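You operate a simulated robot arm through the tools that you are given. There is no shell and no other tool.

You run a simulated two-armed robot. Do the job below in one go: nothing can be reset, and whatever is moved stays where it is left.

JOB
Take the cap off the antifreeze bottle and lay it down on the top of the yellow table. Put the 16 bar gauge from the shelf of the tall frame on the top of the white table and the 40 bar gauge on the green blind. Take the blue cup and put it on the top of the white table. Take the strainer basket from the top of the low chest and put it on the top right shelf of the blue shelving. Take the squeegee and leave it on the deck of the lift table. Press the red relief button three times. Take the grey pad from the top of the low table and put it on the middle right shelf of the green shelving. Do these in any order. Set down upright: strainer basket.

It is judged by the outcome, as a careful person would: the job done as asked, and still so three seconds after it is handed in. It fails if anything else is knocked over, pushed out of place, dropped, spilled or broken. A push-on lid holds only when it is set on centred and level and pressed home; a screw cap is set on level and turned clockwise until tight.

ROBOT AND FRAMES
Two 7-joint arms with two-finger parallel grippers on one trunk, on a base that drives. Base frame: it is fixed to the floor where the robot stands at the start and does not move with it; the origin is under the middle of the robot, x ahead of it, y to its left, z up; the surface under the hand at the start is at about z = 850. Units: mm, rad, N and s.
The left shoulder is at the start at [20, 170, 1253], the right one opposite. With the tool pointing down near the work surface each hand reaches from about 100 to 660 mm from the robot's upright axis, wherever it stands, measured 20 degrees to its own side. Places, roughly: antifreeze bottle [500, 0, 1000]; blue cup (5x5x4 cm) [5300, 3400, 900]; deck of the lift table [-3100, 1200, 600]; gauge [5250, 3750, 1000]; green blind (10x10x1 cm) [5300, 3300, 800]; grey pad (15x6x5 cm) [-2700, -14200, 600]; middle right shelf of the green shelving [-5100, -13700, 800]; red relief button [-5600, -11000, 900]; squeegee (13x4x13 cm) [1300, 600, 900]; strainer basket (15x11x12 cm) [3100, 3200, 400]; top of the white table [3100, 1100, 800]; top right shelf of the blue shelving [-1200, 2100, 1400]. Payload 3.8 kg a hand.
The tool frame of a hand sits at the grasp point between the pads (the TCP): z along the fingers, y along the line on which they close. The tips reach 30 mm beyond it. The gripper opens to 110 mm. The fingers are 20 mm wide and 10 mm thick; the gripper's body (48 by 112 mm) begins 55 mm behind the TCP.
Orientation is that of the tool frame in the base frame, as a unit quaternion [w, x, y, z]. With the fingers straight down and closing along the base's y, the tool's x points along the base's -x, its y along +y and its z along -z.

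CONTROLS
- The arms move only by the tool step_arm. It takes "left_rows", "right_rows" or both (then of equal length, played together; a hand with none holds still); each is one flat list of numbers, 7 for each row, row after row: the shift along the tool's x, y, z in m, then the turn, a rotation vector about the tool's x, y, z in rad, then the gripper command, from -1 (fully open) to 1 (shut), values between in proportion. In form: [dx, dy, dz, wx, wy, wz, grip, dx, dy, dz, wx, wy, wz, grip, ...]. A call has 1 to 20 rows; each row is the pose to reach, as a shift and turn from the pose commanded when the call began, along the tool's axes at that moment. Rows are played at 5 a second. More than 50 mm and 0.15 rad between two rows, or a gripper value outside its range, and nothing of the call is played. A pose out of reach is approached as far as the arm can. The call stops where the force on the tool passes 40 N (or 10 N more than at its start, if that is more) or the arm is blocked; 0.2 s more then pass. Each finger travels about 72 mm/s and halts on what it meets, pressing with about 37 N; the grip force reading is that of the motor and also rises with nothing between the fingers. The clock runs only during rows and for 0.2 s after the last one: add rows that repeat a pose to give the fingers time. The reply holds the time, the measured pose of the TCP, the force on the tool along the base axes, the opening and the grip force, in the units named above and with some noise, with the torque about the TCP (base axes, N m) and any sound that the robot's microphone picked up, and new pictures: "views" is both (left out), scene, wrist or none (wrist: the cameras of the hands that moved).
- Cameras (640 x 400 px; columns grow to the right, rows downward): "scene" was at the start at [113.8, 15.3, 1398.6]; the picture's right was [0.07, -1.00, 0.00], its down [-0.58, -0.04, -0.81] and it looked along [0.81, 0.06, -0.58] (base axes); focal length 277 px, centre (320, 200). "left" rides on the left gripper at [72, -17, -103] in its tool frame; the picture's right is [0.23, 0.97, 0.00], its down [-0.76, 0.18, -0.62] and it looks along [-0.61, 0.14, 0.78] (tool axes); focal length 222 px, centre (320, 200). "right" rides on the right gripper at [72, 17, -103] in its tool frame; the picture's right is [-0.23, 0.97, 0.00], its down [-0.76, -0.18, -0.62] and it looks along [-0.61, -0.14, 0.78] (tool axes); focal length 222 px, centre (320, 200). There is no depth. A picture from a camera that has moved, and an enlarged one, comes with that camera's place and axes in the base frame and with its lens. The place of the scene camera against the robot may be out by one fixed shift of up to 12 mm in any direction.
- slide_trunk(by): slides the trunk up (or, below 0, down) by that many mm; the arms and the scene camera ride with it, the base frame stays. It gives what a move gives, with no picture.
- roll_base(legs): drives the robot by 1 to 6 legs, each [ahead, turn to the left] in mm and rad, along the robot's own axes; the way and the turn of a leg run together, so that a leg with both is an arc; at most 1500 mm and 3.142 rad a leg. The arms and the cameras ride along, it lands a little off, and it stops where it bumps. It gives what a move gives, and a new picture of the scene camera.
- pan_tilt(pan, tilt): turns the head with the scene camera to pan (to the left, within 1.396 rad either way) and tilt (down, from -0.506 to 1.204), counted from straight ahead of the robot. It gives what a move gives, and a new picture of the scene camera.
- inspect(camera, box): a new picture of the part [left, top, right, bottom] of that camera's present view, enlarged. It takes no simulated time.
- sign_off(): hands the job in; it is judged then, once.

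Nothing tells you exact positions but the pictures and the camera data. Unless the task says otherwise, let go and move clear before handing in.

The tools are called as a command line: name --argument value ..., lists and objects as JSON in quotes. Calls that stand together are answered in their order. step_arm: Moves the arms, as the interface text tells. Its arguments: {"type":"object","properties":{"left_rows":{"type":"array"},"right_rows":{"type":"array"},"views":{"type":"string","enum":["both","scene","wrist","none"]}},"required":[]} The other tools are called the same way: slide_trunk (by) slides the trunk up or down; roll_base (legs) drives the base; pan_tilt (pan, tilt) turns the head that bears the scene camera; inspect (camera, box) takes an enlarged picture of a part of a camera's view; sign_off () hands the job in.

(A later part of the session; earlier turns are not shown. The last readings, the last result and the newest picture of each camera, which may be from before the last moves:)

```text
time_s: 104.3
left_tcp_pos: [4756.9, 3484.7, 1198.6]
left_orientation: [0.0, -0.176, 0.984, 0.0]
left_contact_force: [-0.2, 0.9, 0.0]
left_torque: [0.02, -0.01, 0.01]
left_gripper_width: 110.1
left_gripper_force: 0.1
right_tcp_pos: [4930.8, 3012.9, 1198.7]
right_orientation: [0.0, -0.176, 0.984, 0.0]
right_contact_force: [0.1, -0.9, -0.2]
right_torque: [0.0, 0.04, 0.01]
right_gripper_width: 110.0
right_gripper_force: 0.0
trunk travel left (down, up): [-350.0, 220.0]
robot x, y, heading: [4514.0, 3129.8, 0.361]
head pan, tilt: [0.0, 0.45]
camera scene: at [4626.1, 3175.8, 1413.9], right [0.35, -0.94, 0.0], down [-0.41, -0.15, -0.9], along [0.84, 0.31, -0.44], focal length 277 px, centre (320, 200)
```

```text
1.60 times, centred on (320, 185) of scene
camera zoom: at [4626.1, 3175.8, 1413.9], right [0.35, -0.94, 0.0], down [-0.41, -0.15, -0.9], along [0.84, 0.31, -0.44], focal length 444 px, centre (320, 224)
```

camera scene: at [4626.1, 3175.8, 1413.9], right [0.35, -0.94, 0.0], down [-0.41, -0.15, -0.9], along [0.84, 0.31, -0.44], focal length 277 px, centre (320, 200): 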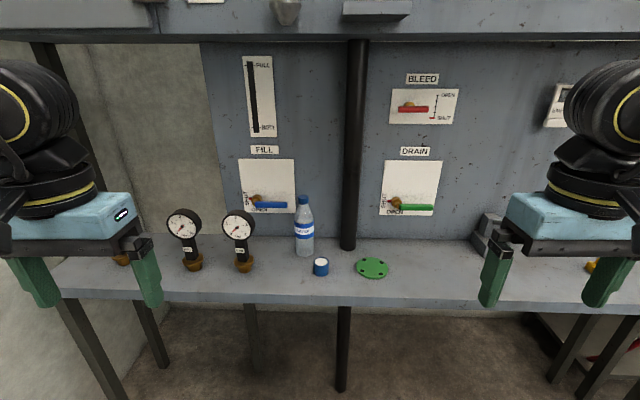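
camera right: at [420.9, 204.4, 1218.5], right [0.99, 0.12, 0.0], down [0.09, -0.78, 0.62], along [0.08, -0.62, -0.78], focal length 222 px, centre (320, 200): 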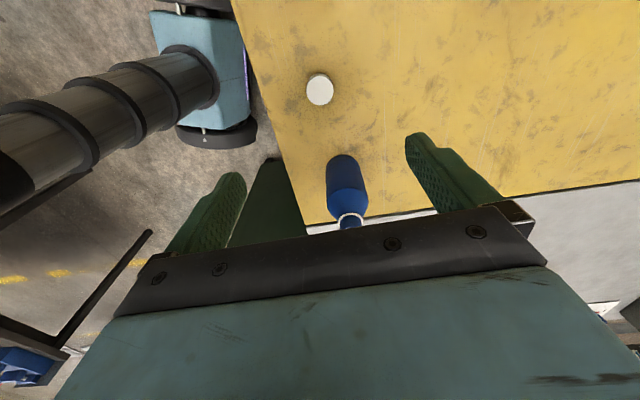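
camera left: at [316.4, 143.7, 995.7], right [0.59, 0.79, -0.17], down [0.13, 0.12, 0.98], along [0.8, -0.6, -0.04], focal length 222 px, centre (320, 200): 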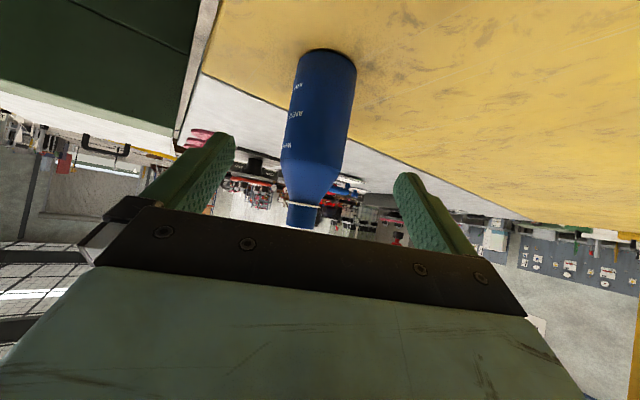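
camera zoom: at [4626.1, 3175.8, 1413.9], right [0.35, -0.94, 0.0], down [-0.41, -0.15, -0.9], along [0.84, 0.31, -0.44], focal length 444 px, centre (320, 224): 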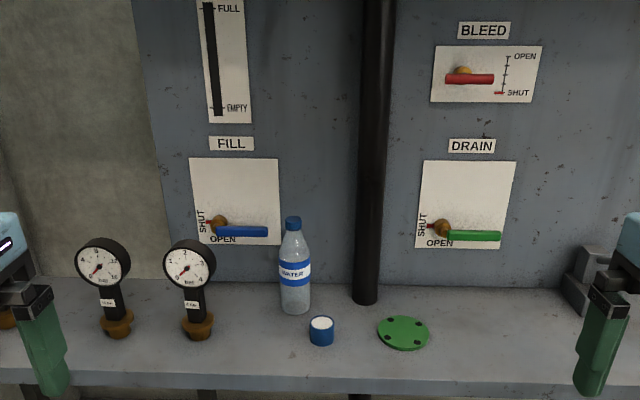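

The shelf at z ≈ 800 holds gauges on the left, a water bottle, the blue cup and the green blind. I zoom on the gauges to read them.

inspect --camera "scene" --box '[155, 195, 265, 280]'

inspect --camera "left" --box '[0, 0, 640, 400]'

inspect --camera "right" --box '[0, 0, 640, 400]'

```text
4.71 times, centred on (210, 238) of scene
camera zoom: at [4626.1, 3175.8, 1413.9], right [0.35, -0.94, 0.0], down [-0.41, -0.15, -0.9], along [0.84, 0.31, -0.44], focal length 1306 px, centre (838, 24)
```

zoom: 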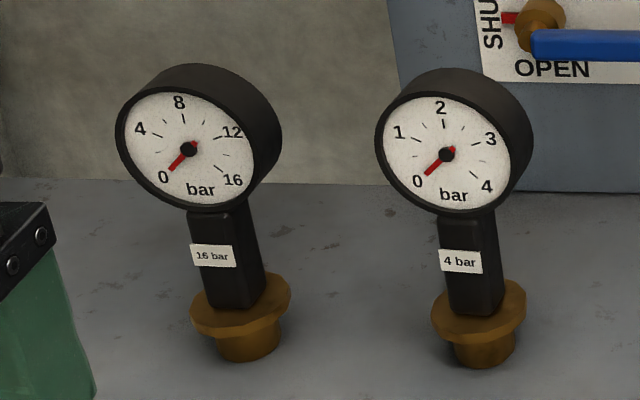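

```text
1.00 times, centred on (320, 200) of left (not enlarged: the box is as wide or as high as the picture)
camera zoom: at [4695.9, 3442.7, 1302.3], right [-0.55, 0.83, 0.0], down [0.65, 0.43, 0.62], along [0.52, 0.34, -0.78], focal length 222 px, centre (320, 200)
```

zoom: 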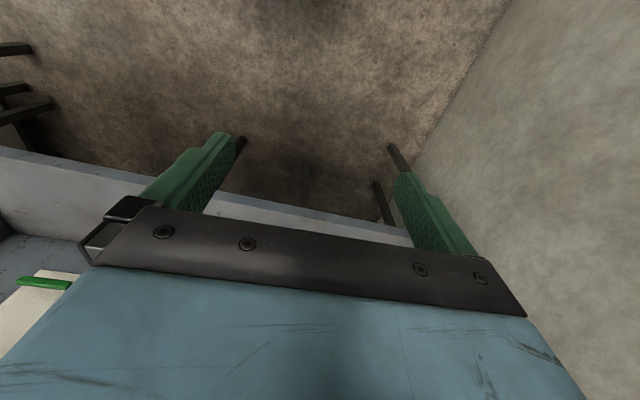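

```text
1.00 times, centred on (320, 200) of right (not enlarged: the box is as wide or as high as the picture)
camera zoom: at [4856.1, 3004.2, 1302.7], right [-0.12, 0.99, 0.0], down [0.78, 0.1, 0.62], along [0.62, 0.08, -0.78], focal length 222 px, centre (320, 200)
```

zoom: 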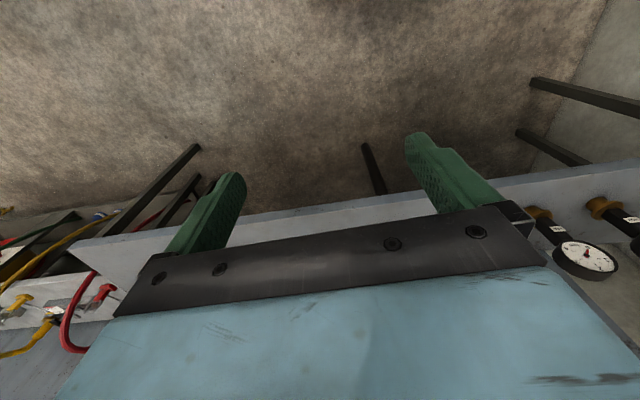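

The second gauge is the 16 bar one and the third is a 4 bar decoy; the one on the far left should be 40 bar. I pan the head left to confirm.

pan_tilt --pan 0.75 --tilt 0.5

inspect --camera "scene" --box '[240, 120, 560, 320]'

```text
time_s: 105.4
left_tcp_pos: [4756.4, 3485.3, 1199.5]
left_orientation: [0.0, -0.176, 0.984, 0.0]
left_contact_force: [0.1, 0.0, 0.0]
left_torque: [0.02, -0.01, -0.01]
left_gripper_width: 109.9
left_gripper_force: 0.2
right_tcp_pos: [4929.6, 3014.3, 1200.4]
right_orientation: [0.0, -0.176, 0.984, 0.0]
right_contact_force: [0.3, -0.3, 0.0]
right_torque: [0.0, 0.01, 0.03]
right_gripper_width: 109.9
right_gripper_force: 0.1
trunk travel left (down, up): [-350.0, 220.0]
robot x, y, heading: [4516.2, 3126.5, 0.352]
head pan, tilt: [0.75, 0.499]
camera scene: at [4580.8, 3225.5, 1409.4], right [0.89, -0.45, 0.0], down [-0.22, -0.43, -0.88], along [0.4, 0.78, -0.48], focal length 277 px, centre (320, 200)
```

scene: 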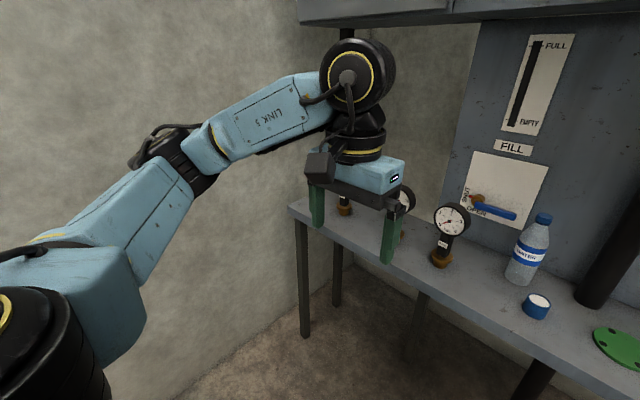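

```text
2.00 times, centred on (400, 220) of scene
camera zoom: at [4580.8, 3225.5, 1409.4], right [0.89, -0.45, 0.0], down [-0.22, -0.43, -0.88], along [0.4, 0.78, -0.48], focal length 555 px, centre (160, 160)
```

zoom: 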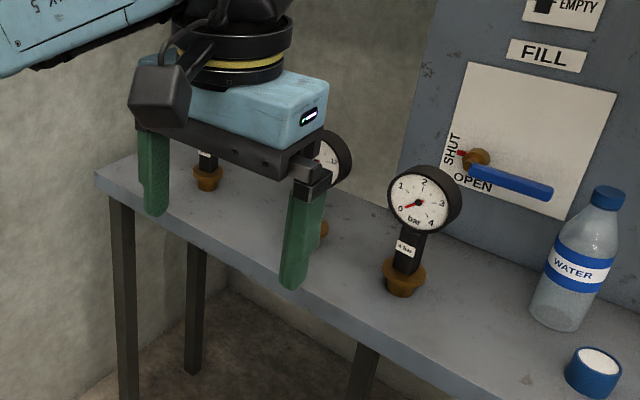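

The far-left gauge stands near the wall end of the shelf. I take a closer look at its label and at the shelf edges to work out the geometry.

pan_tilt --pan 0.45 --tilt 0.45

inspect --camera "scene" --box '[150, 150, 390, 300]'

inspect --camera "scene" --box '[380, 150, 620, 300]'

```text
time_s: 106.2
left_tcp_pos: [4756.0, 3483.7, 1200.4]
left_orientation: [0.0, -0.176, 0.984, 0.0]
left_contact_force: [-0.4, -0.3, -0.5]
left_torque: [-0.03, -0.02, -0.01]
left_gripper_width: 110.0
left_gripper_force: 0.0
right_tcp_pos: [4931.1, 3013.4, 1199.7]
right_orientation: [0.0, -0.177, 0.984, 0.0]
right_contact_force: [-0.4, -0.1, 0.0]
right_torque: [0.0, -0.03, 0.01]
right_gripper_width: 109.9
right_gripper_force: 0.1
trunk travel left (down, up): [-350.0, 220.0]
robot x, y, heading: [4510.6, 3130.6, 0.354]
head pan, tilt: [0.45, 0.45]
camera scene: at [4603.5, 3210.5, 1413.9], right [0.72, -0.69, 0.0], down [-0.3, -0.31, -0.9], along [0.62, 0.65, -0.44], focal length 277 px, centre (320, 200)
```

scene: 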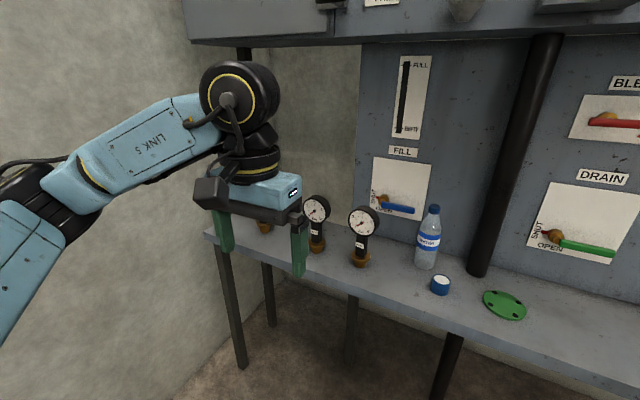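

```text
2.67 times, centred on (270, 225) of scene
camera zoom: at [4603.5, 3210.5, 1413.9], right [0.72, -0.69, 0.0], down [-0.3, -0.31, -0.9], along [0.62, 0.65, -0.44], focal length 740 px, centre (453, 133)
```

zoom: 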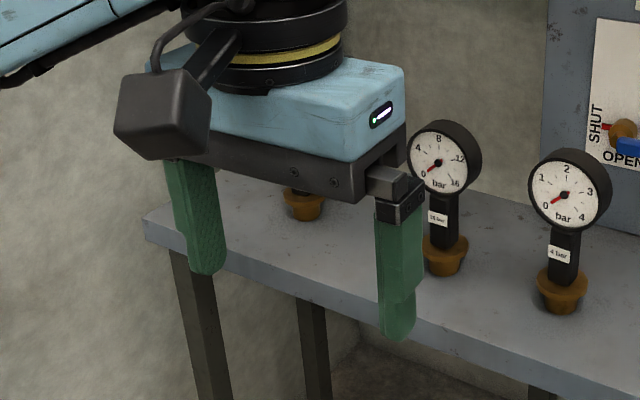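

```text
2.67 times, centred on (500, 225) of scene
camera zoom: at [4603.5, 3210.5, 1413.9], right [0.72, -0.69, 0.0], down [-0.3, -0.31, -0.9], along [0.62, 0.65, -0.44], focal length 740 px, centre (-160, 133)
```

zoom: 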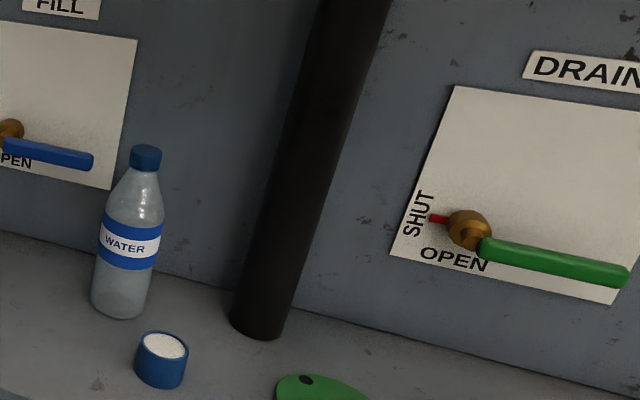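

The shelf front edge lies about 730 mm ahead and the wall is about 300 mm left of the far-left gauge. I stretch the left arm forward a bit to pull its elbow in, then drive to a standing place in front of the gauges.

step_arm --left_rows '[-0.0325, -0.0125, 0.0125, 0, 0, 0, -1, -0.065, -0.025, 0.025, 0, 0, 0, -1, -0.0975, -0.0375, 0.0375, 0, 0, 0, -1, -0.13, -0.05, 0.05, 0, 0, 0, -1]' --views "none"

roll_base --legs '[[0, 0.6], [460, 0], [0, -0.655]]'

```text
time_s: 107.2
left_tcp_pos: [4897.8, 3481.5, 1150.3]
left_orientation: [0.001, -0.176, 0.984, 0.0]
left_contact_force: [0.0, -0.2, 0.6]
left_torque: [0.01, 0.01, 0.0]
left_gripper_width: 109.9
left_gripper_force: 0.1
right_tcp_pos: [4932.0, 3013.2, 1198.7]
right_orientation: [-0.001, -0.176, 0.984, 0.0]
right_contact_force: [0.1, -1.0, 0.5]
right_torque: [0.04, 0.01, -0.04]
right_gripper_width: 110.0
right_gripper_force: 0.0
trunk travel left (down, up): [-350.0, 220.0]
robot x, y, heading: [4517.1, 3128.2, 0.355]
head pan, tilt: [0.45, 0.45]
```

```text
time_s: 113.4
left_tcp_pos: [5188.0, 3830.5, 1150.5]
left_orientation: [0.001, -0.144, 0.99, 0.0]
left_contact_force: [1.1, 0.3, -0.4]
left_torque: [-0.02, -0.03, -0.03]
left_gripper_width: 110.1
left_gripper_force: 0.0
right_tcp_pos: [5192.6, 3360.3, 1199.6]
right_orientation: [0.0, -0.143, 0.99, 0.0]
right_contact_force: [0.1, -0.5, 0.2]
right_torque: [0.01, 0.01, 0.0]
right_gripper_width: 110.0
right_gripper_force: 0.1
trunk travel left (down, up): [-350.0, 220.0]
robot x, y, heading: [4784.0, 3500.1, 0.29]
head pan, tilt: [0.45, 0.45]
camera scene: at [4878.4, 3578.5, 1413.9], right [0.67, -0.74, 0.0], down [-0.32, -0.29, -0.9], along [0.67, 0.61, -0.44], focal length 277 px, centre (320, 200)
```

scene: 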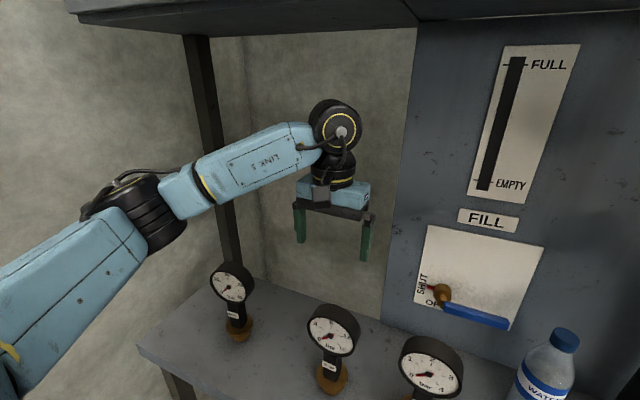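

I now stand in front of the gauges; I zoom in on the left one and use the left wrist camera to measure.

inspect --camera "scene" --box '[180, 240, 300, 360]'

inspect --camera "left" --box '[0, 0, 640, 400]'

pan_tilt --pan 0.6 --tilt 0.75

```text
3.33 times, centred on (240, 300) of scene
camera zoom: at [4878.4, 3578.5, 1413.9], right [0.67, -0.74, 0.0], down [-0.32, -0.29, -0.9], along [0.67, 0.61, -0.44], focal length 925 px, centre (587, -133)
```

zoom: 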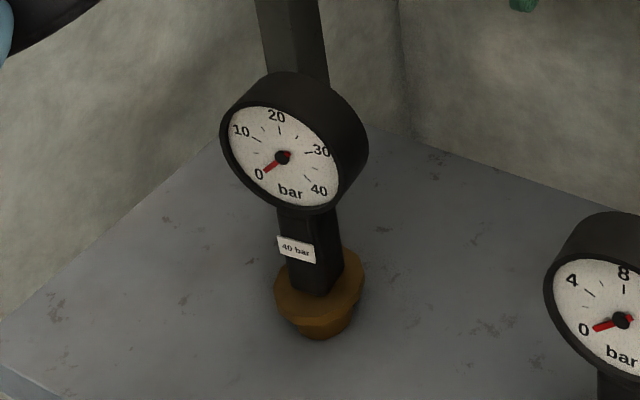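

```text
1.00 times, centred on (320, 200) of left (not enlarged: the box is as wide or as high as the picture)
camera zoom: at [5125.0, 3793.2, 1253.1], right [-0.5, 0.87, 0.0], down [0.68, 0.39, 0.62], along [0.54, 0.31, -0.78], focal length 222 px, centre (320, 200)
```

zoom: 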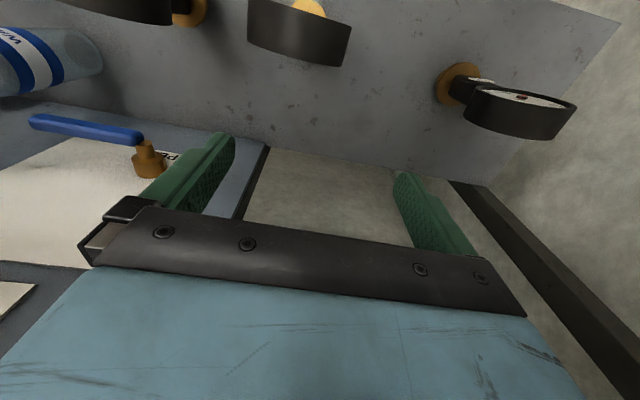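

```text
time_s: 114.2
left_tcp_pos: [5189.0, 3830.7, 1150.7]
left_orientation: [-0.001, -0.144, 0.99, 0.0]
left_contact_force: [-0.3, 0.5, -0.4]
left_torque: [0.01, -0.01, 0.03]
left_gripper_width: 109.9
left_gripper_force: 0.1
right_tcp_pos: [5192.1, 3360.6, 1198.1]
right_orientation: [0.0, -0.143, 0.99, 0.0]
right_contact_force: [-0.6, 0.7, 0.2]
right_torque: [-0.01, 0.01, 0.02]
right_gripper_width: 109.7
right_gripper_force: 0.1
trunk travel left (down, up): [-350.0, 220.0]
robot x, y, heading: [4783.9, 3496.3, 0.291]
head pan, tilt: [0.6, 0.75]
camera scene: at [4862.6, 3581.4, 1387.5], right [0.78, -0.63, 0.0], down [-0.43, -0.53, -0.73], along [0.46, 0.57, -0.68], focal length 277 px, centre (320, 200)
```

scene: 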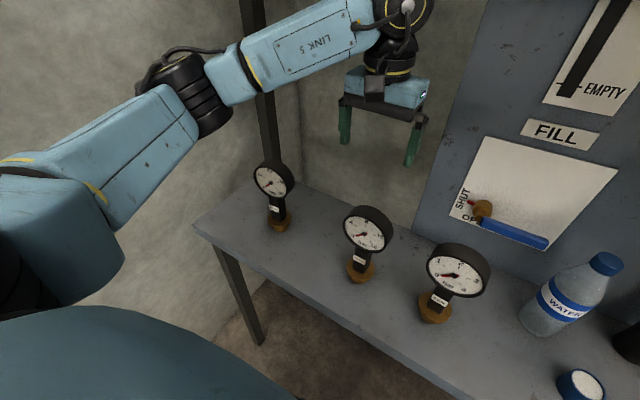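

The far-left gauge is confirmed as 40 bar. I zoom with the left wrist camera to locate its dial drum precisely.

inspect --camera "left" --box '[400, 30, 640, 180]'

inspect --camera "scene" --box '[230, 140, 330, 250]'

inspect --camera "scene" --box '[320, 190, 500, 330]'

```text
2.67 times, centred on (520, 105) of left
camera zoom: at [5125.0, 3793.6, 1253.1], right [-0.5, 0.87, 0.0], down [0.68, 0.39, 0.62], along [0.54, 0.31, -0.78], focal length 592 px, centre (-213, 453)
```

zoom: 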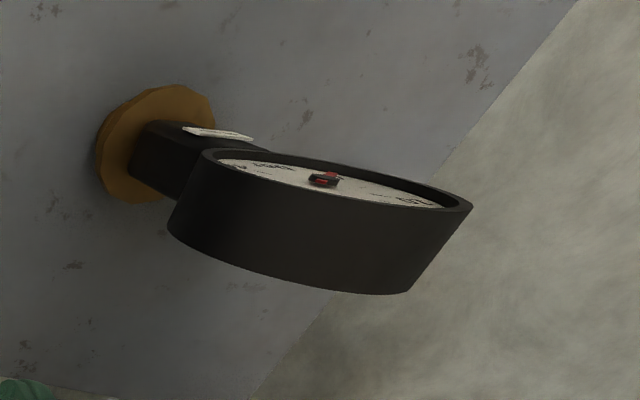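

```text
3.64 times, centred on (280, 195) of scene
camera zoom: at [4862.6, 3581.4, 1387.5], right [0.78, -0.63, 0.0], down [-0.43, -0.53, -0.73], along [0.46, 0.57, -0.68], focal length 1009 px, centre (466, 218)
```

zoom: 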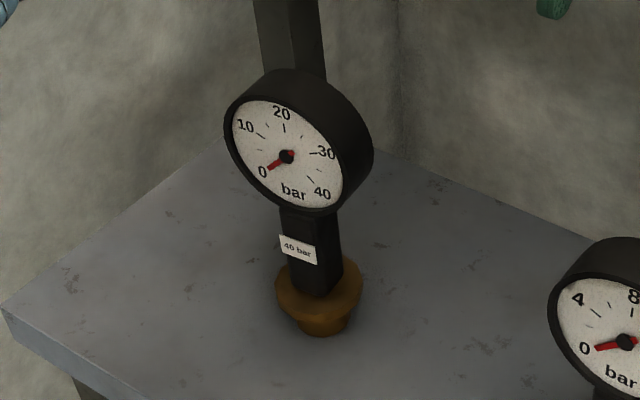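

```text
2.86 times, centred on (410, 260) of scene
camera zoom: at [4862.6, 3581.4, 1387.5], right [0.78, -0.63, 0.0], down [-0.43, -0.53, -0.73], along [0.46, 0.57, -0.68], focal length 793 px, centre (63, 29)
```

zoom: 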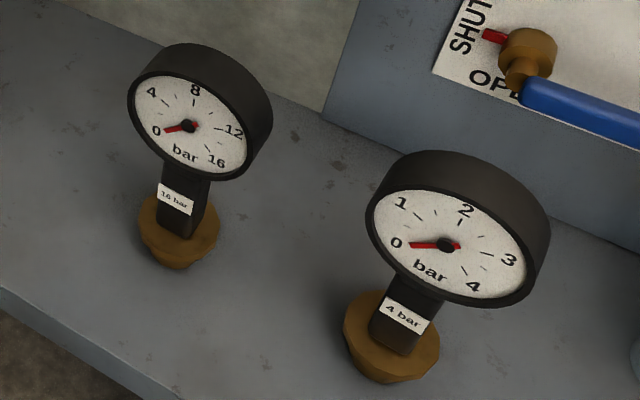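

From triangulation the shelf is at z ≈ 850, the 40 bar gauge at about (5085, 4003) with its dial drum spanning z ≈ 970–1055. I rotate the left hand by 90° so the fingers will close front-to-back on the drum, and bring it above that gauge.

step_arm --left_rows '[0.0044, 0.0177, 0.0019, 0, 0, -0.1428, -1, 0.0088, 0.0355, 0.0038, 0, 0, -0.2856, -1, 0.0132, 0.0532, 0.0056, 0, 0, -0.4284, -1, 0.0176, 0.071, 0.0075, 0, 0, -0.5712, -1, 0.022, 0.0887, 0.0094, 0, 0, -0.714, -1, 0.0264, 0.1065, 0.0113, 0, 0, -0.8568, -1, 0.0308, 0.1242, 0.0132, 0, 0, -0.9996, -1, 0.0352, 0.142, 0.0151, 0, 0, -1.1424, -1, 0.0396, 0.1597, 0.0169, 0, 0, -1.2852, -1, 0.044, 0.1775, 0.0188, 0, 0, -1.428, -1, 0.0484, 0.1952, 0.0207, 0, 0, -1.5708, -1, 0.0484, 0.1952, 0.0207, 0, 0, -1.5708, -1]' --views "both"

inspect --camera "left" --box '[200, 40, 460, 220]'

inspect --camera "scene" --box '[200, 80, 360, 240]'

```text
time_s: 116.8
left_tcp_pos: [5086.4, 4003.6, 1129.4]
left_orientation: [-0.001, 0.802, -0.597, 0.0]
left_contact_force: [-1.5, 0.2, -0.4]
left_torque: [0.0, -0.02, 0.01]
left_gripper_width: 110.2
left_gripper_force: 0.0
right_tcp_pos: [5192.2, 3360.3, 1200.4]
right_orientation: [0.0, -0.144, 0.99, 0.0]
right_contact_force: [-0.3, 0.1, 0.9]
right_torque: [-0.02, 0.03, 0.05]
right_gripper_width: 109.9
right_gripper_force: 0.2
trunk travel left (down, up): [-350.0, 220.0]
robot x, y, heading: [4785.3, 3503.7, 0.294]
head pan, tilt: [0.6, 0.75]
camera scene: at [4862.8, 3581.1, 1387.4], right [0.78, -0.63, 0.0], down [-0.43, -0.53, -0.73], along [0.46, 0.57, -0.68], focal length 277 px, centre (320, 200)
camera left: at [5124.4, 3938.9, 1232.2], right [-0.87, -0.5, 0.0], down [-0.39, 0.68, 0.62], along [-0.31, 0.54, -0.78], focal length 222 px, centre (320, 200)
```

scene: 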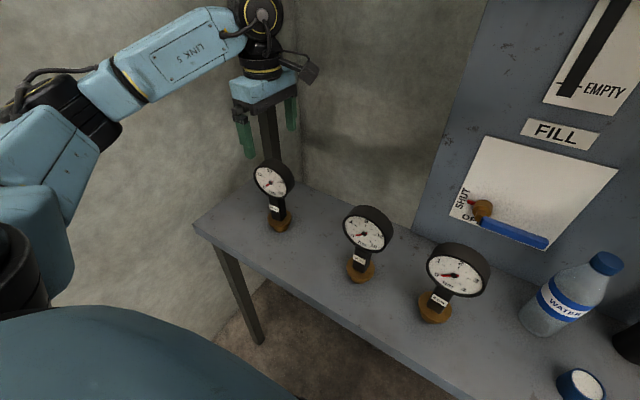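
left: 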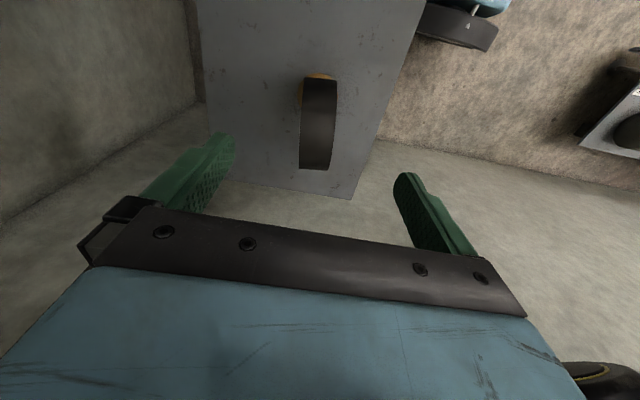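

```text
2.22 times, centred on (330, 130) of left
camera zoom: at [5124.4, 3938.9, 1232.2], right [-0.87, -0.5, 0.0], down [-0.39, 0.68, 0.62], along [-0.31, 0.54, -0.78], focal length 494 px, centre (298, 356)
```

zoom: 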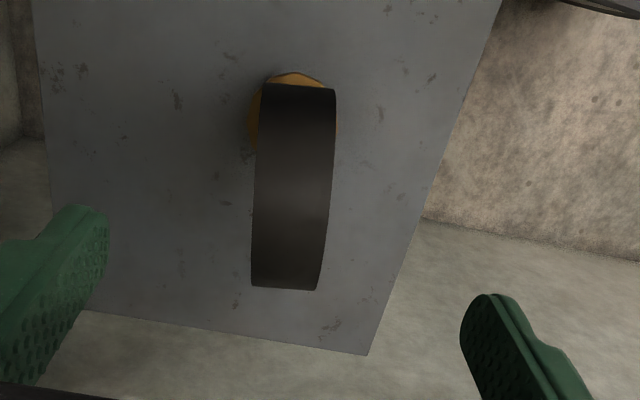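

```text
2.50 times, centred on (280, 160) of scene
camera zoom: at [4862.8, 3581.1, 1387.4], right [0.78, -0.63, 0.0], down [-0.43, -0.53, -0.73], along [0.46, 0.57, -0.68], focal length 694 px, centre (420, 300)
```

zoom: 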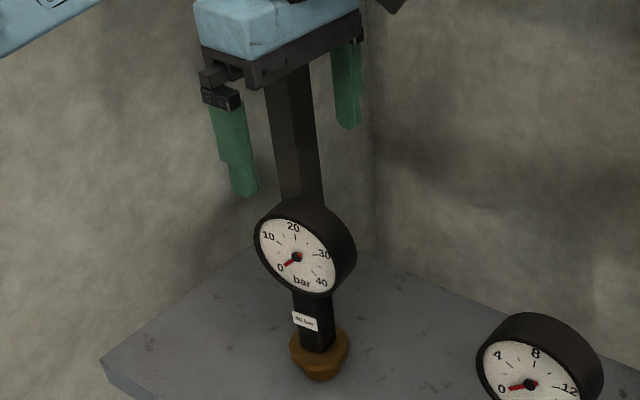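

The left hand is right above the 40 bar gauge; the drum axis is turned about 7° more than my fingers and lies about 5 mm further. I correct this and descend partway to check again.

step_arm --left_rows '[-0.005, -0.0045, 0, 0, 0, -0.12, -1, -0.005, -0.0045, 0.03, 0, 0, -0.12, -1, -0.005, -0.0045, 0.06, 0, 0, -0.12, -1, -0.005, -0.0045, 0.06, 0, 0, -0.12, -1]' --views "both"

inspect --camera "left" --box '[200, 40, 460, 220]'

inspect --camera "scene" --box '[200, 80, 360, 240]'

```text
time_s: 117.8
left_tcp_pos: [5088.2, 4010.4, 1068.4]
left_orientation: [-0.001, 0.836, -0.549, 0.0]
left_contact_force: [0.4, 0.4, 0.1]
left_torque: [0.01, 0.01, -0.02]
left_gripper_width: 109.8
left_gripper_force: 0.1
right_tcp_pos: [5192.6, 3360.6, 1201.0]
right_orientation: [0.0, -0.143, 0.99, 0.0]
right_contact_force: [-1.3, 0.4, 0.3]
right_torque: [-0.03, 0.0, 0.04]
right_gripper_width: 110.3
right_gripper_force: 0.0
trunk travel left (down, up): [-350.0, 220.0]
robot x, y, heading: [4785.2, 3503.0, 0.291]
head pan, tilt: [0.6, 0.75]
camera scene: at [4862.5, 3581.3, 1387.5], right [0.78, -0.63, 0.0], down [-0.43, -0.53, -0.73], along [0.46, 0.57, -0.68], focal length 277 px, centre (320, 200)
camera left: at [5134.1, 3950.5, 1172.0], right [-0.8, -0.6, 0.0], down [-0.47, 0.63, 0.62], along [-0.37, 0.5, -0.78], focal length 222 px, centre (320, 200)
```

scene: 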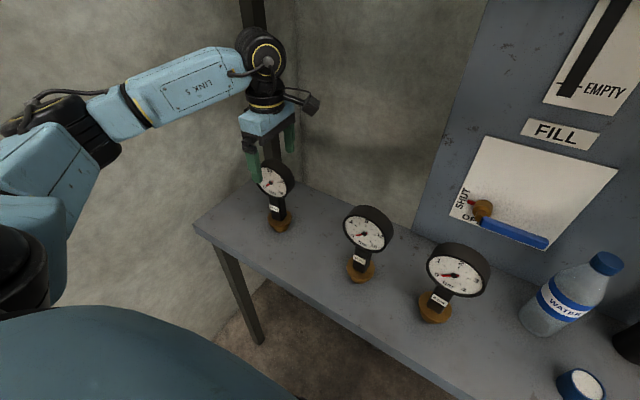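
left: 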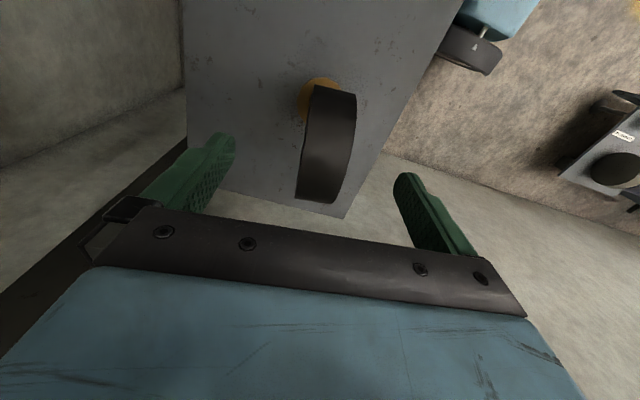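

```text
2.22 times, centred on (330, 130) of left
camera zoom: at [5134.1, 3950.5, 1172.0], right [-0.8, -0.6, 0.0], down [-0.47, 0.63, 0.62], along [-0.37, 0.5, -0.78], focal length 494 px, centre (298, 356)
```

zoom: 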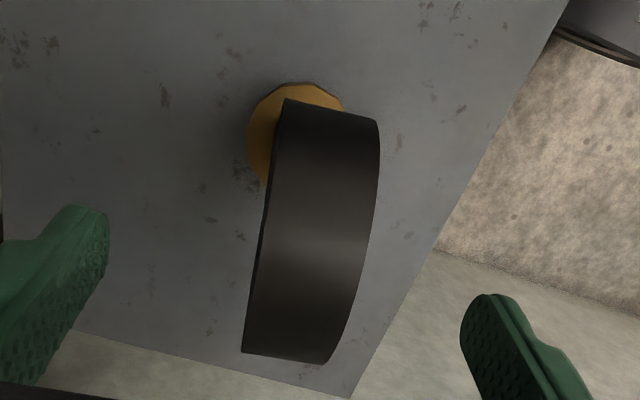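

```text
2.50 times, centred on (280, 160) of scene
camera zoom: at [4862.5, 3581.3, 1387.5], right [0.78, -0.63, 0.0], down [-0.43, -0.53, -0.73], along [0.46, 0.57, -0.68], focal length 694 px, centre (420, 300)
```

zoom: 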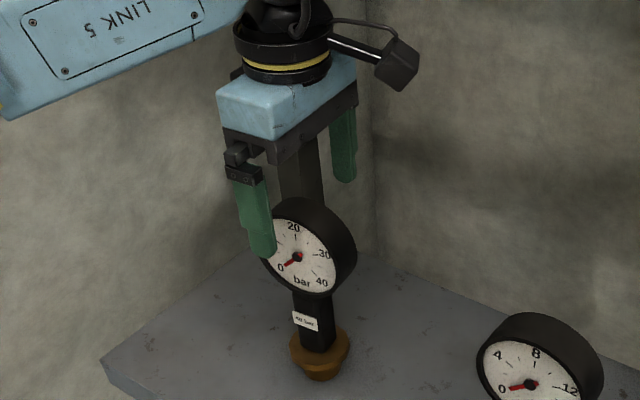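

The drum is now well centred and aligned between the fingers. I descend to grasp height and close gently.

step_arm --left_rows '[0, 0, 0.02, 0, 0, 0, -1, 0, 0, 0.038, 0, 0, 0, -1, 0, 0, 0.038, 0, 0, 0, -0.1, 0, 0, 0.038, 0, 0, 0, 0.2, 0, 0, 0.038, 0, 0, 0, 0.35, 0, 0, 0.038, 0, 0, 0, 0.45, 0, 0, 0.038, 0, 0, 0, 1, 0, 0, 0.038, 0, 0, 0, 1, 0, 0, 0.038, 0, 0, 0, 1]' --views "both"

inspect --camera "scene" --box '[200, 80, 360, 240]'

```text
time_s: 119.8
left_tcp_pos: [5088.3, 4010.4, 1031.3]
left_orientation: [0.0, 0.837, -0.548, 0.0]
left_contact_force: [-1.2, -0.8, 0.7]
left_torque: [-0.06, 0.12, 0.06]
left_gripper_width: 29.7
left_gripper_force: 36.6
right_tcp_pos: [5192.1, 3360.4, 1199.3]
right_orientation: [0.0, -0.143, 0.99, 0.001]
right_contact_force: [0.6, -0.3, 0.7]
right_torque: [-0.01, 0.03, -0.01]
right_gripper_width: 110.2
right_gripper_force: 0.2
trunk travel left (down, up): [-350.0, 220.0]
robot x, y, heading: [4785.9, 3500.4, 0.287]
head pan, tilt: [0.6, 0.75]
camera scene: at [4862.6, 3581.6, 1387.4], right [0.78, -0.63, 0.0], down [-0.43, -0.53, -0.73], along [0.46, 0.57, -0.68], focal length 277 px, centre (320, 200)
camera left: at [5134.3, 3950.8, 1133.6], right [-0.8, -0.6, 0.0], down [-0.47, 0.63, 0.62], along [-0.37, 0.5, -0.78], focal length 222 px, centre (320, 200)
```

scene: 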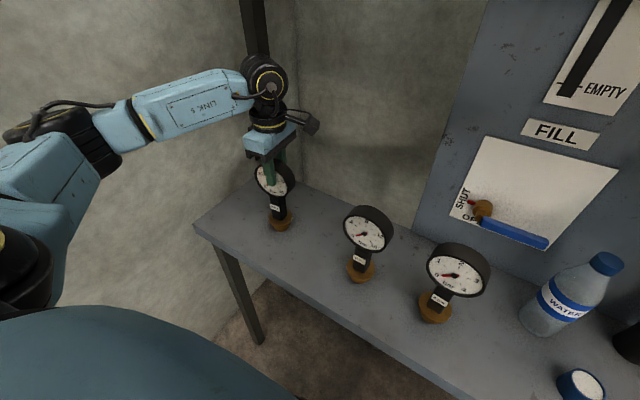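
left: 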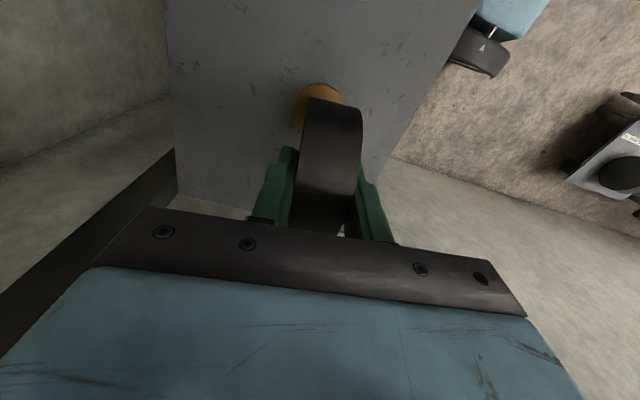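

```text
2.50 times, centred on (280, 160) of scene
camera zoom: at [4862.6, 3581.6, 1387.4], right [0.78, -0.63, 0.0], down [-0.43, -0.53, -0.73], along [0.46, 0.57, -0.68], focal length 694 px, centre (420, 300)
```

zoom: 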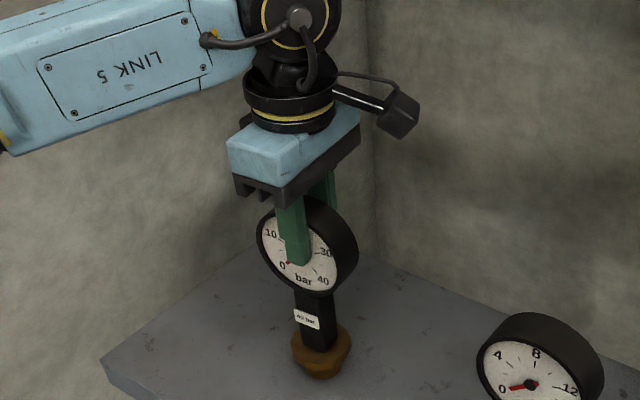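

The gauge is gripped (30 mm). I lift it a little and check.

step_arm --left_rows '[0, 0, -0.01, 0, 0, 0, 1, 0, 0, -0.03, 0, 0, 0, 1, 0, 0, -0.06, 0, 0, 0, 1, 0, 0, -0.09, 0, 0, 0, 1]' --views "both"

inspect --camera "scene" --box '[200, 60, 360, 220]'

```text
time_s: 120.8
left_tcp_pos: [5089.9, 4012.3, 1122.3]
left_orientation: [0.001, 0.836, -0.549, -0.001]
left_contact_force: [0.3, 1.0, -4.7]
left_torque: [0.0, -0.02, 0.03]
left_gripper_width: 29.7
left_gripper_force: 36.9
right_tcp_pos: [5193.8, 3361.3, 1199.7]
right_orientation: [0.001, -0.144, 0.99, 0.0]
right_contact_force: [0.5, 0.2, -0.1]
right_torque: [0.0, 0.02, 0.01]
right_gripper_width: 109.8
right_gripper_force: 0.0
trunk travel left (down, up): [-350.0, 220.0]
robot x, y, heading: [4786.9, 3503.2, 0.29]
head pan, tilt: [0.6, 0.75]
camera scene: at [4862.8, 3581.6, 1387.4], right [0.78, -0.63, 0.0], down [-0.43, -0.53, -0.73], along [0.46, 0.57, -0.68], focal length 277 px, centre (320, 200)
camera left: at [5134.7, 3950.9, 1224.6], right [-0.8, -0.6, 0.0], down [-0.47, 0.63, 0.62], along [-0.37, 0.5, -0.78], focal length 222 px, centre (320, 200)
```

scene: 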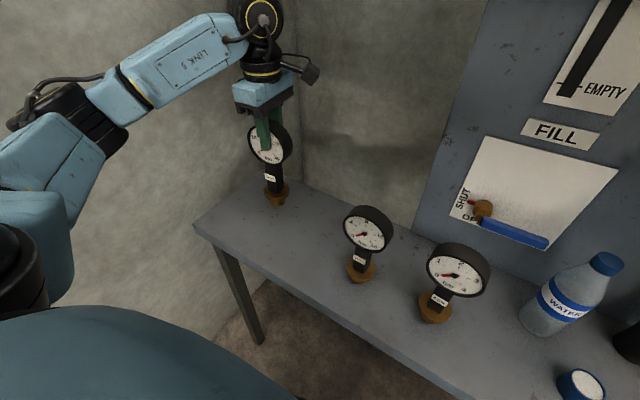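
left: 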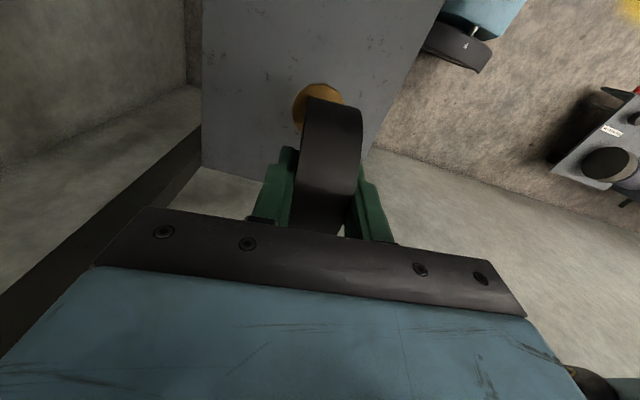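

```text
2.50 times, centred on (280, 140) of scene
camera zoom: at [4862.8, 3581.6, 1387.4], right [0.78, -0.63, 0.0], down [-0.43, -0.53, -0.73], along [0.46, 0.57, -0.68], focal length 694 px, centre (420, 350)
```

zoom: 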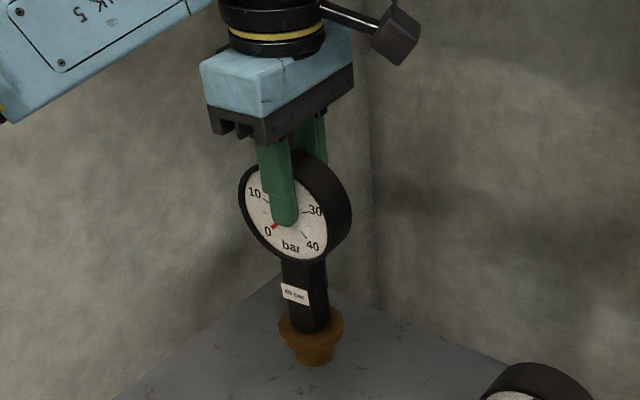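

The 40 bar gauge hangs safely in the left hand. I now bring the right hand, rotated by 90°, above the 16 bar gauge.

step_arm --right_rows '[-0.0061, 0.0374, 0.0055, 0, 0, 0.1428, -1, -0.0122, 0.0747, 0.0109, 0, 0, 0.2856, -1, -0.0182, 0.1121, 0.0164, 0, 0, 0.4284, -1, -0.0243, 0.1495, 0.0218, 0, 0, 0.5712, -1, -0.0304, 0.1868, 0.0273, 0, 0, 0.714, -1, -0.0365, 0.2242, 0.0327, 0, 0, 0.8568, -1, -0.0426, 0.2615, 0.0382, 0, 0, 0.9996, -1, -0.0487, 0.2989, 0.0436, 0, 0, 1.1424, -1, -0.0547, 0.3363, 0.0491, 0, 0, 1.2852, -1, -0.0608, 0.3736, 0.0545, 0, 0, 1.428, -1, -0.0669, 0.411, 0.06, 0, 0, 1.5708, -1, -0.0669, 0.411, 0.06, 0, 0, 1.5708, -1]' --views "both"

inspect --camera "right" --box '[200, 40, 460, 220]'

```text
time_s: 123.4
left_tcp_pos: [5089.7, 4011.4, 1121.9]
left_orientation: [0.001, 0.837, -0.548, -0.001]
left_contact_force: [-0.5, 0.0, -7.1]
left_torque: [-0.02, -0.02, 0.01]
left_gripper_width: 29.8
left_gripper_force: 37.1
right_tcp_pos: [5139.2, 3771.6, 1139.9]
right_orientation: [0.001, 0.599, 0.801, 0.001]
right_contact_force: [-1.1, 0.4, 0.5]
right_torque: [0.01, -0.01, 0.02]
right_gripper_width: 110.1
right_gripper_force: 0.0
trunk travel left (down, up): [-350.0, 220.0]
robot x, y, heading: [4788.2, 3500.5, 0.289]
head pan, tilt: [0.6, 0.75]
camera scene: at [4863.3, 3580.9, 1387.4], right [0.78, -0.63, 0.0], down [-0.43, -0.53, -0.73], along [0.46, 0.57, -0.68], focal length 277 px, centre (320, 200)
camera right: at [5134.5, 3847.4, 1243.8], right [1.0, 0.06, 0.0], down [0.04, -0.78, 0.62], along [0.04, -0.62, -0.78], focal length 222 px, centre (320, 200)
```

scene: 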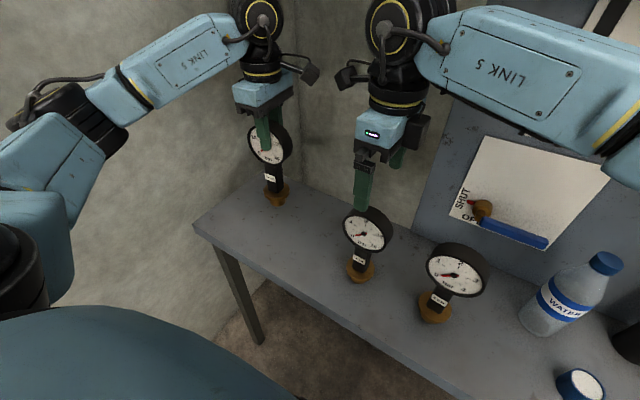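
right: 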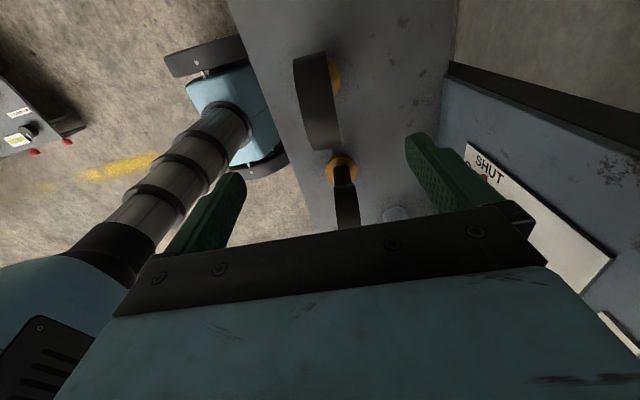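

```text
2.22 times, centred on (330, 130) of right
camera zoom: at [5134.5, 3847.4, 1243.8], right [1.0, 0.06, 0.0], down [0.04, -0.78, 0.62], along [0.04, -0.62, -0.78], focal length 494 px, centre (298, 356)
```

zoom: 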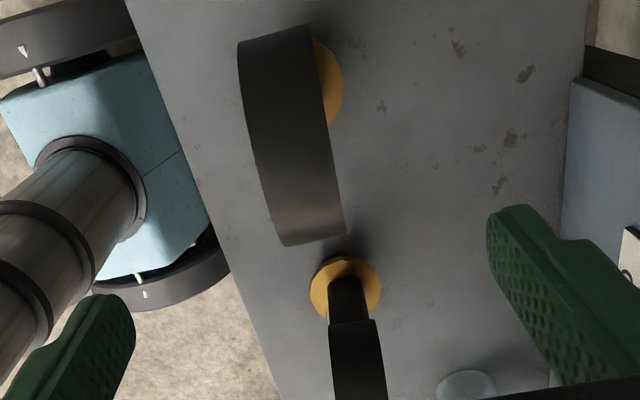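

The 16 bar drum is nearly aligned; it lies about 10 mm left and 3 mm further than the hand. I correct, descend partway and check again.

step_arm --right_rows '[0.01, 0.003, 0.02, 0, 0, 0, -1, 0.01, 0.003, 0.045, 0, 0, 0, -1, 0.01, 0.003, 0.072, 0, 0, 0, -1, 0.01, 0.003, 0.072, 0, 0, 0, -1]' --views "wrist"

inspect --camera "right" --box '[200, 40, 460, 220]'

inspect --camera "scene" --box '[300, 100, 480, 300]'

```text
time_s: 124.4
left_tcp_pos: [5090.0, 4010.6, 1121.4]
left_orientation: [0.0, 0.836, -0.548, 0.0]
left_contact_force: [0.1, -0.1, -6.9]
left_torque: [-0.03, -0.01, 0.01]
left_gripper_width: 29.8
left_gripper_force: 36.6
right_tcp_pos: [5139.5, 3783.7, 1067.9]
right_orientation: [0.0, 0.599, 0.801, 0.0]
right_contact_force: [-0.4, -0.4, -0.8]
right_torque: [0.01, 0.04, 0.02]
right_gripper_width: 109.6
right_gripper_force: 0.0
trunk travel left (down, up): [-350.0, 220.0]
robot x, y, heading: [4782.8, 3500.0, 0.286]
head pan, tilt: [0.6, 0.75]
camera right: at [5134.3, 3858.3, 1171.1], right [1.0, 0.06, 0.0], down [0.05, -0.78, 0.62], along [0.04, -0.62, -0.78], focal length 222 px, centre (320, 200)
```

right: 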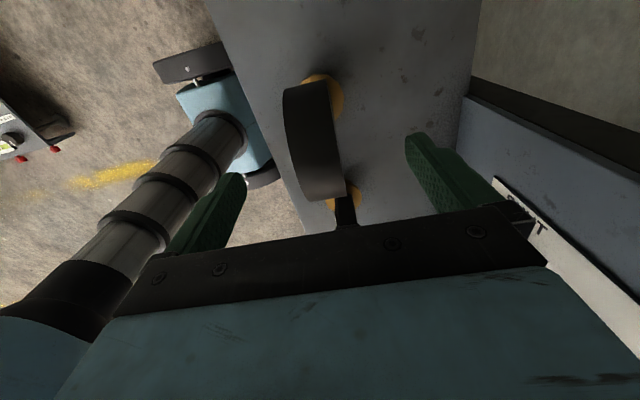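

```text
2.22 times, centred on (330, 130) of right
camera zoom: at [5134.3, 3858.3, 1171.1], right [1.0, 0.06, 0.0], down [0.05, -0.78, 0.62], along [0.04, -0.62, -0.78], focal length 494 px, centre (298, 356)
```

zoom: 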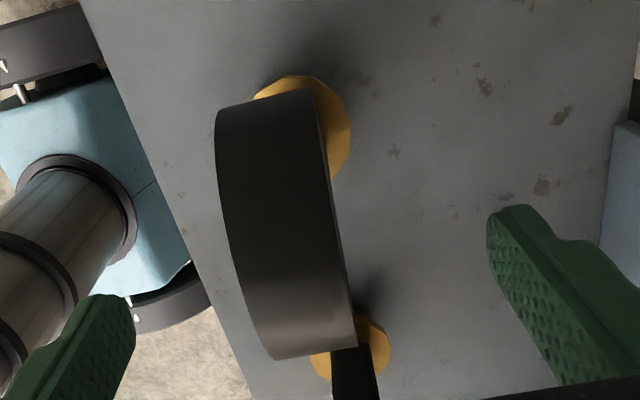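

```text
2.00 times, centred on (390, 200) of scene
camera zoom: at [4862.7, 3581.7, 1387.4], right [0.78, -0.63, 0.0], down [-0.43, -0.53, -0.73], along [0.46, 0.57, -0.68], focal length 555 px, centre (180, 200)
```

zoom: 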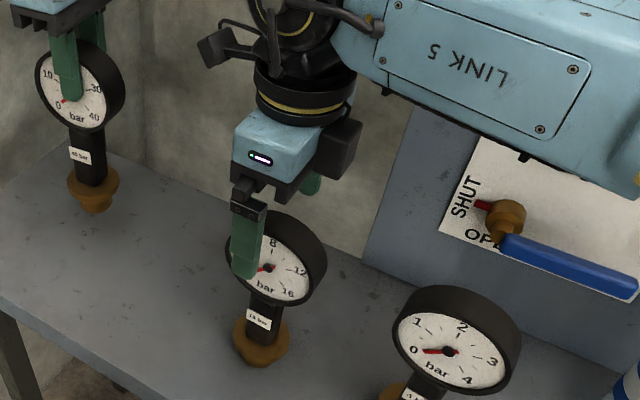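

Now well centred. I descend to grasp height, close and lift the 16 bar gauge.

step_arm --right_rows '[0, 0.0005, 0.02, 0, 0, 0, -1, 0, 0.0005, 0.037, 0, 0, 0, -1, 0, 0.0005, 0.037, 0, 0, 0, -0.1, 0, 0.0005, 0.037, 0, 0, 0, 0.2, 0, 0.0005, 0.037, 0, 0, 0, 0.35, 0, 0.0005, 0.037, 0, 0, 0, 0.45, 0, 0.0005, 0.037, 0, 0, 0, 1, 0, 0.0005, 0.037, 0, 0, 0, 1, 0, 0.0005, 0.037, 0, 0, 0, 1]' --views "none"

inspect --camera "scene" --box '[300, 100, 480, 300]'

```text
time_s: 126.4
left_tcp_pos: [5089.7, 4010.7, 1121.3]
left_orientation: [0.0, 0.836, -0.548, -0.001]
left_contact_force: [0.4, -0.3, -6.2]
left_torque: [-0.03, 0.0, -0.02]
left_gripper_width: 30.0
left_gripper_force: 36.6
right_tcp_pos: [5140.7, 3783.0, 1030.9]
right_orientation: [0.0, 0.599, 0.801, 0.0]
right_contact_force: [-1.7, -1.2, -0.4]
right_torque: [-0.06, 0.18, 0.0]
right_gripper_width: 30.0
right_gripper_force: 36.9
trunk travel left (down, up): [-350.0, 220.0]
robot x, y, heading: [4784.7, 3498.0, 0.286]
head pan, tilt: [0.6, 0.75]
```

```text
2.00 times, centred on (390, 200) of scene
camera zoom: at [4862.8, 3581.9, 1387.4], right [0.78, -0.63, 0.0], down [-0.43, -0.53, -0.73], along [0.46, 0.57, -0.68], focal length 555 px, centre (180, 200)
```

zoom: 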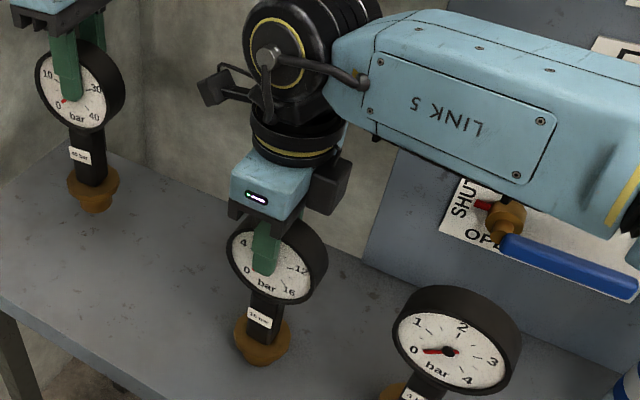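

The 16 bar gauge is gripped. I lift it, pull it back in front of the shelf and carry it to the right side, staying clear of the 4 bar gauge.

step_arm --right_rows '[0, 0, -0.03, 0, 0, 0, 1, 0, 0, -0.07, 0, 0, 0, 1, 0, 0, -0.115, 0, 0, 0, 1, 0, -0.045, -0.115, 0, 0, 0, 1, 0, -0.09, -0.115, 0, 0, 0, 1, 0, -0.135, -0.115, 0, 0, 0, 1, 0, -0.18, -0.115, 0, 0, 0, 1, -0.044, -0.18, -0.115, 0, 0, 0, 1, -0.088, -0.18, -0.115, 0, 0, 0, 1, -0.132, -0.18, -0.115, 0, 0, 0, 1, -0.176, -0.18, -0.115, 0, 0, 0, 1, -0.22, -0.18, -0.115, 0, 0, 0, 1, -0.264, -0.18, -0.115, 0, 0, 0, 1, -0.308, -0.18, -0.115, 0, 0, 0, 1, -0.352, -0.18, -0.115, 0, 0, 0, 1, -0.4, -0.18, -0.115, 0, 0, 0, 1]' --views "both"

```text
time_s: 129.8
left_tcp_pos: [5088.4, 4009.4, 1122.1]
left_orientation: [0.0, 0.836, -0.548, -0.001]
left_contact_force: [-0.7, -0.4, -5.5]
left_torque: [-0.04, -0.03, 0.01]
left_gripper_width: 29.8
left_gripper_force: 36.4
right_tcp_pos: [5093.7, 3351.9, 1150.3]
right_orientation: [0.0, 0.598, 0.802, 0.0]
right_contact_force: [-0.7, -1.0, -6.8]
right_torque: [0.0, 0.04, -0.01]
right_gripper_width: 29.7
right_gripper_force: 37.2
right hand out of reach, approached as far as the arm can: row 15, 16
trunk travel left (down, up): [-350.0, 220.0]
robot x, y, heading: [4786.4, 3505.7, 0.289]
head pan, tilt: [0.6, 0.75]
camera scene: at [4862.5, 3579.5, 1387.5], right [0.78, -0.63, 0.0], down [-0.43, -0.53, -0.73], along [0.46, 0.57, -0.68], focal length 277 px, centre (320, 200)
camera right: at [5089.3, 3426.2, 1253.2], right [1.0, 0.06, 0.0], down [0.05, -0.78, 0.62], along [0.04, -0.62, -0.78], focal length 222 px, centre (320, 200)
```

scene: 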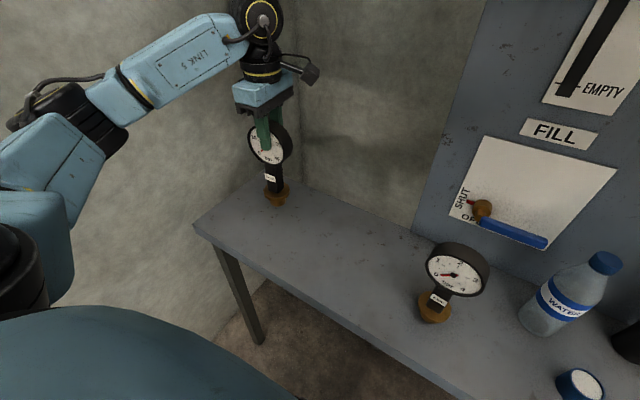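
right: 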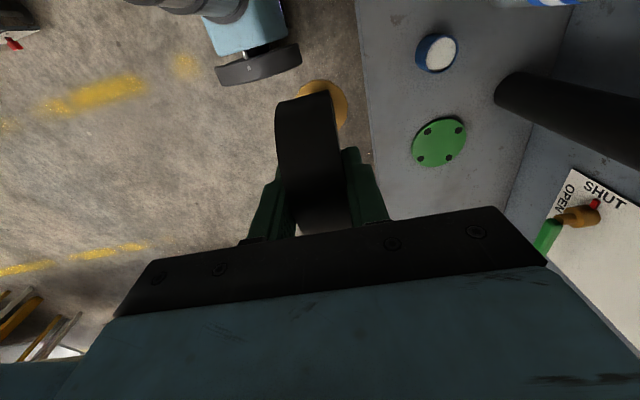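

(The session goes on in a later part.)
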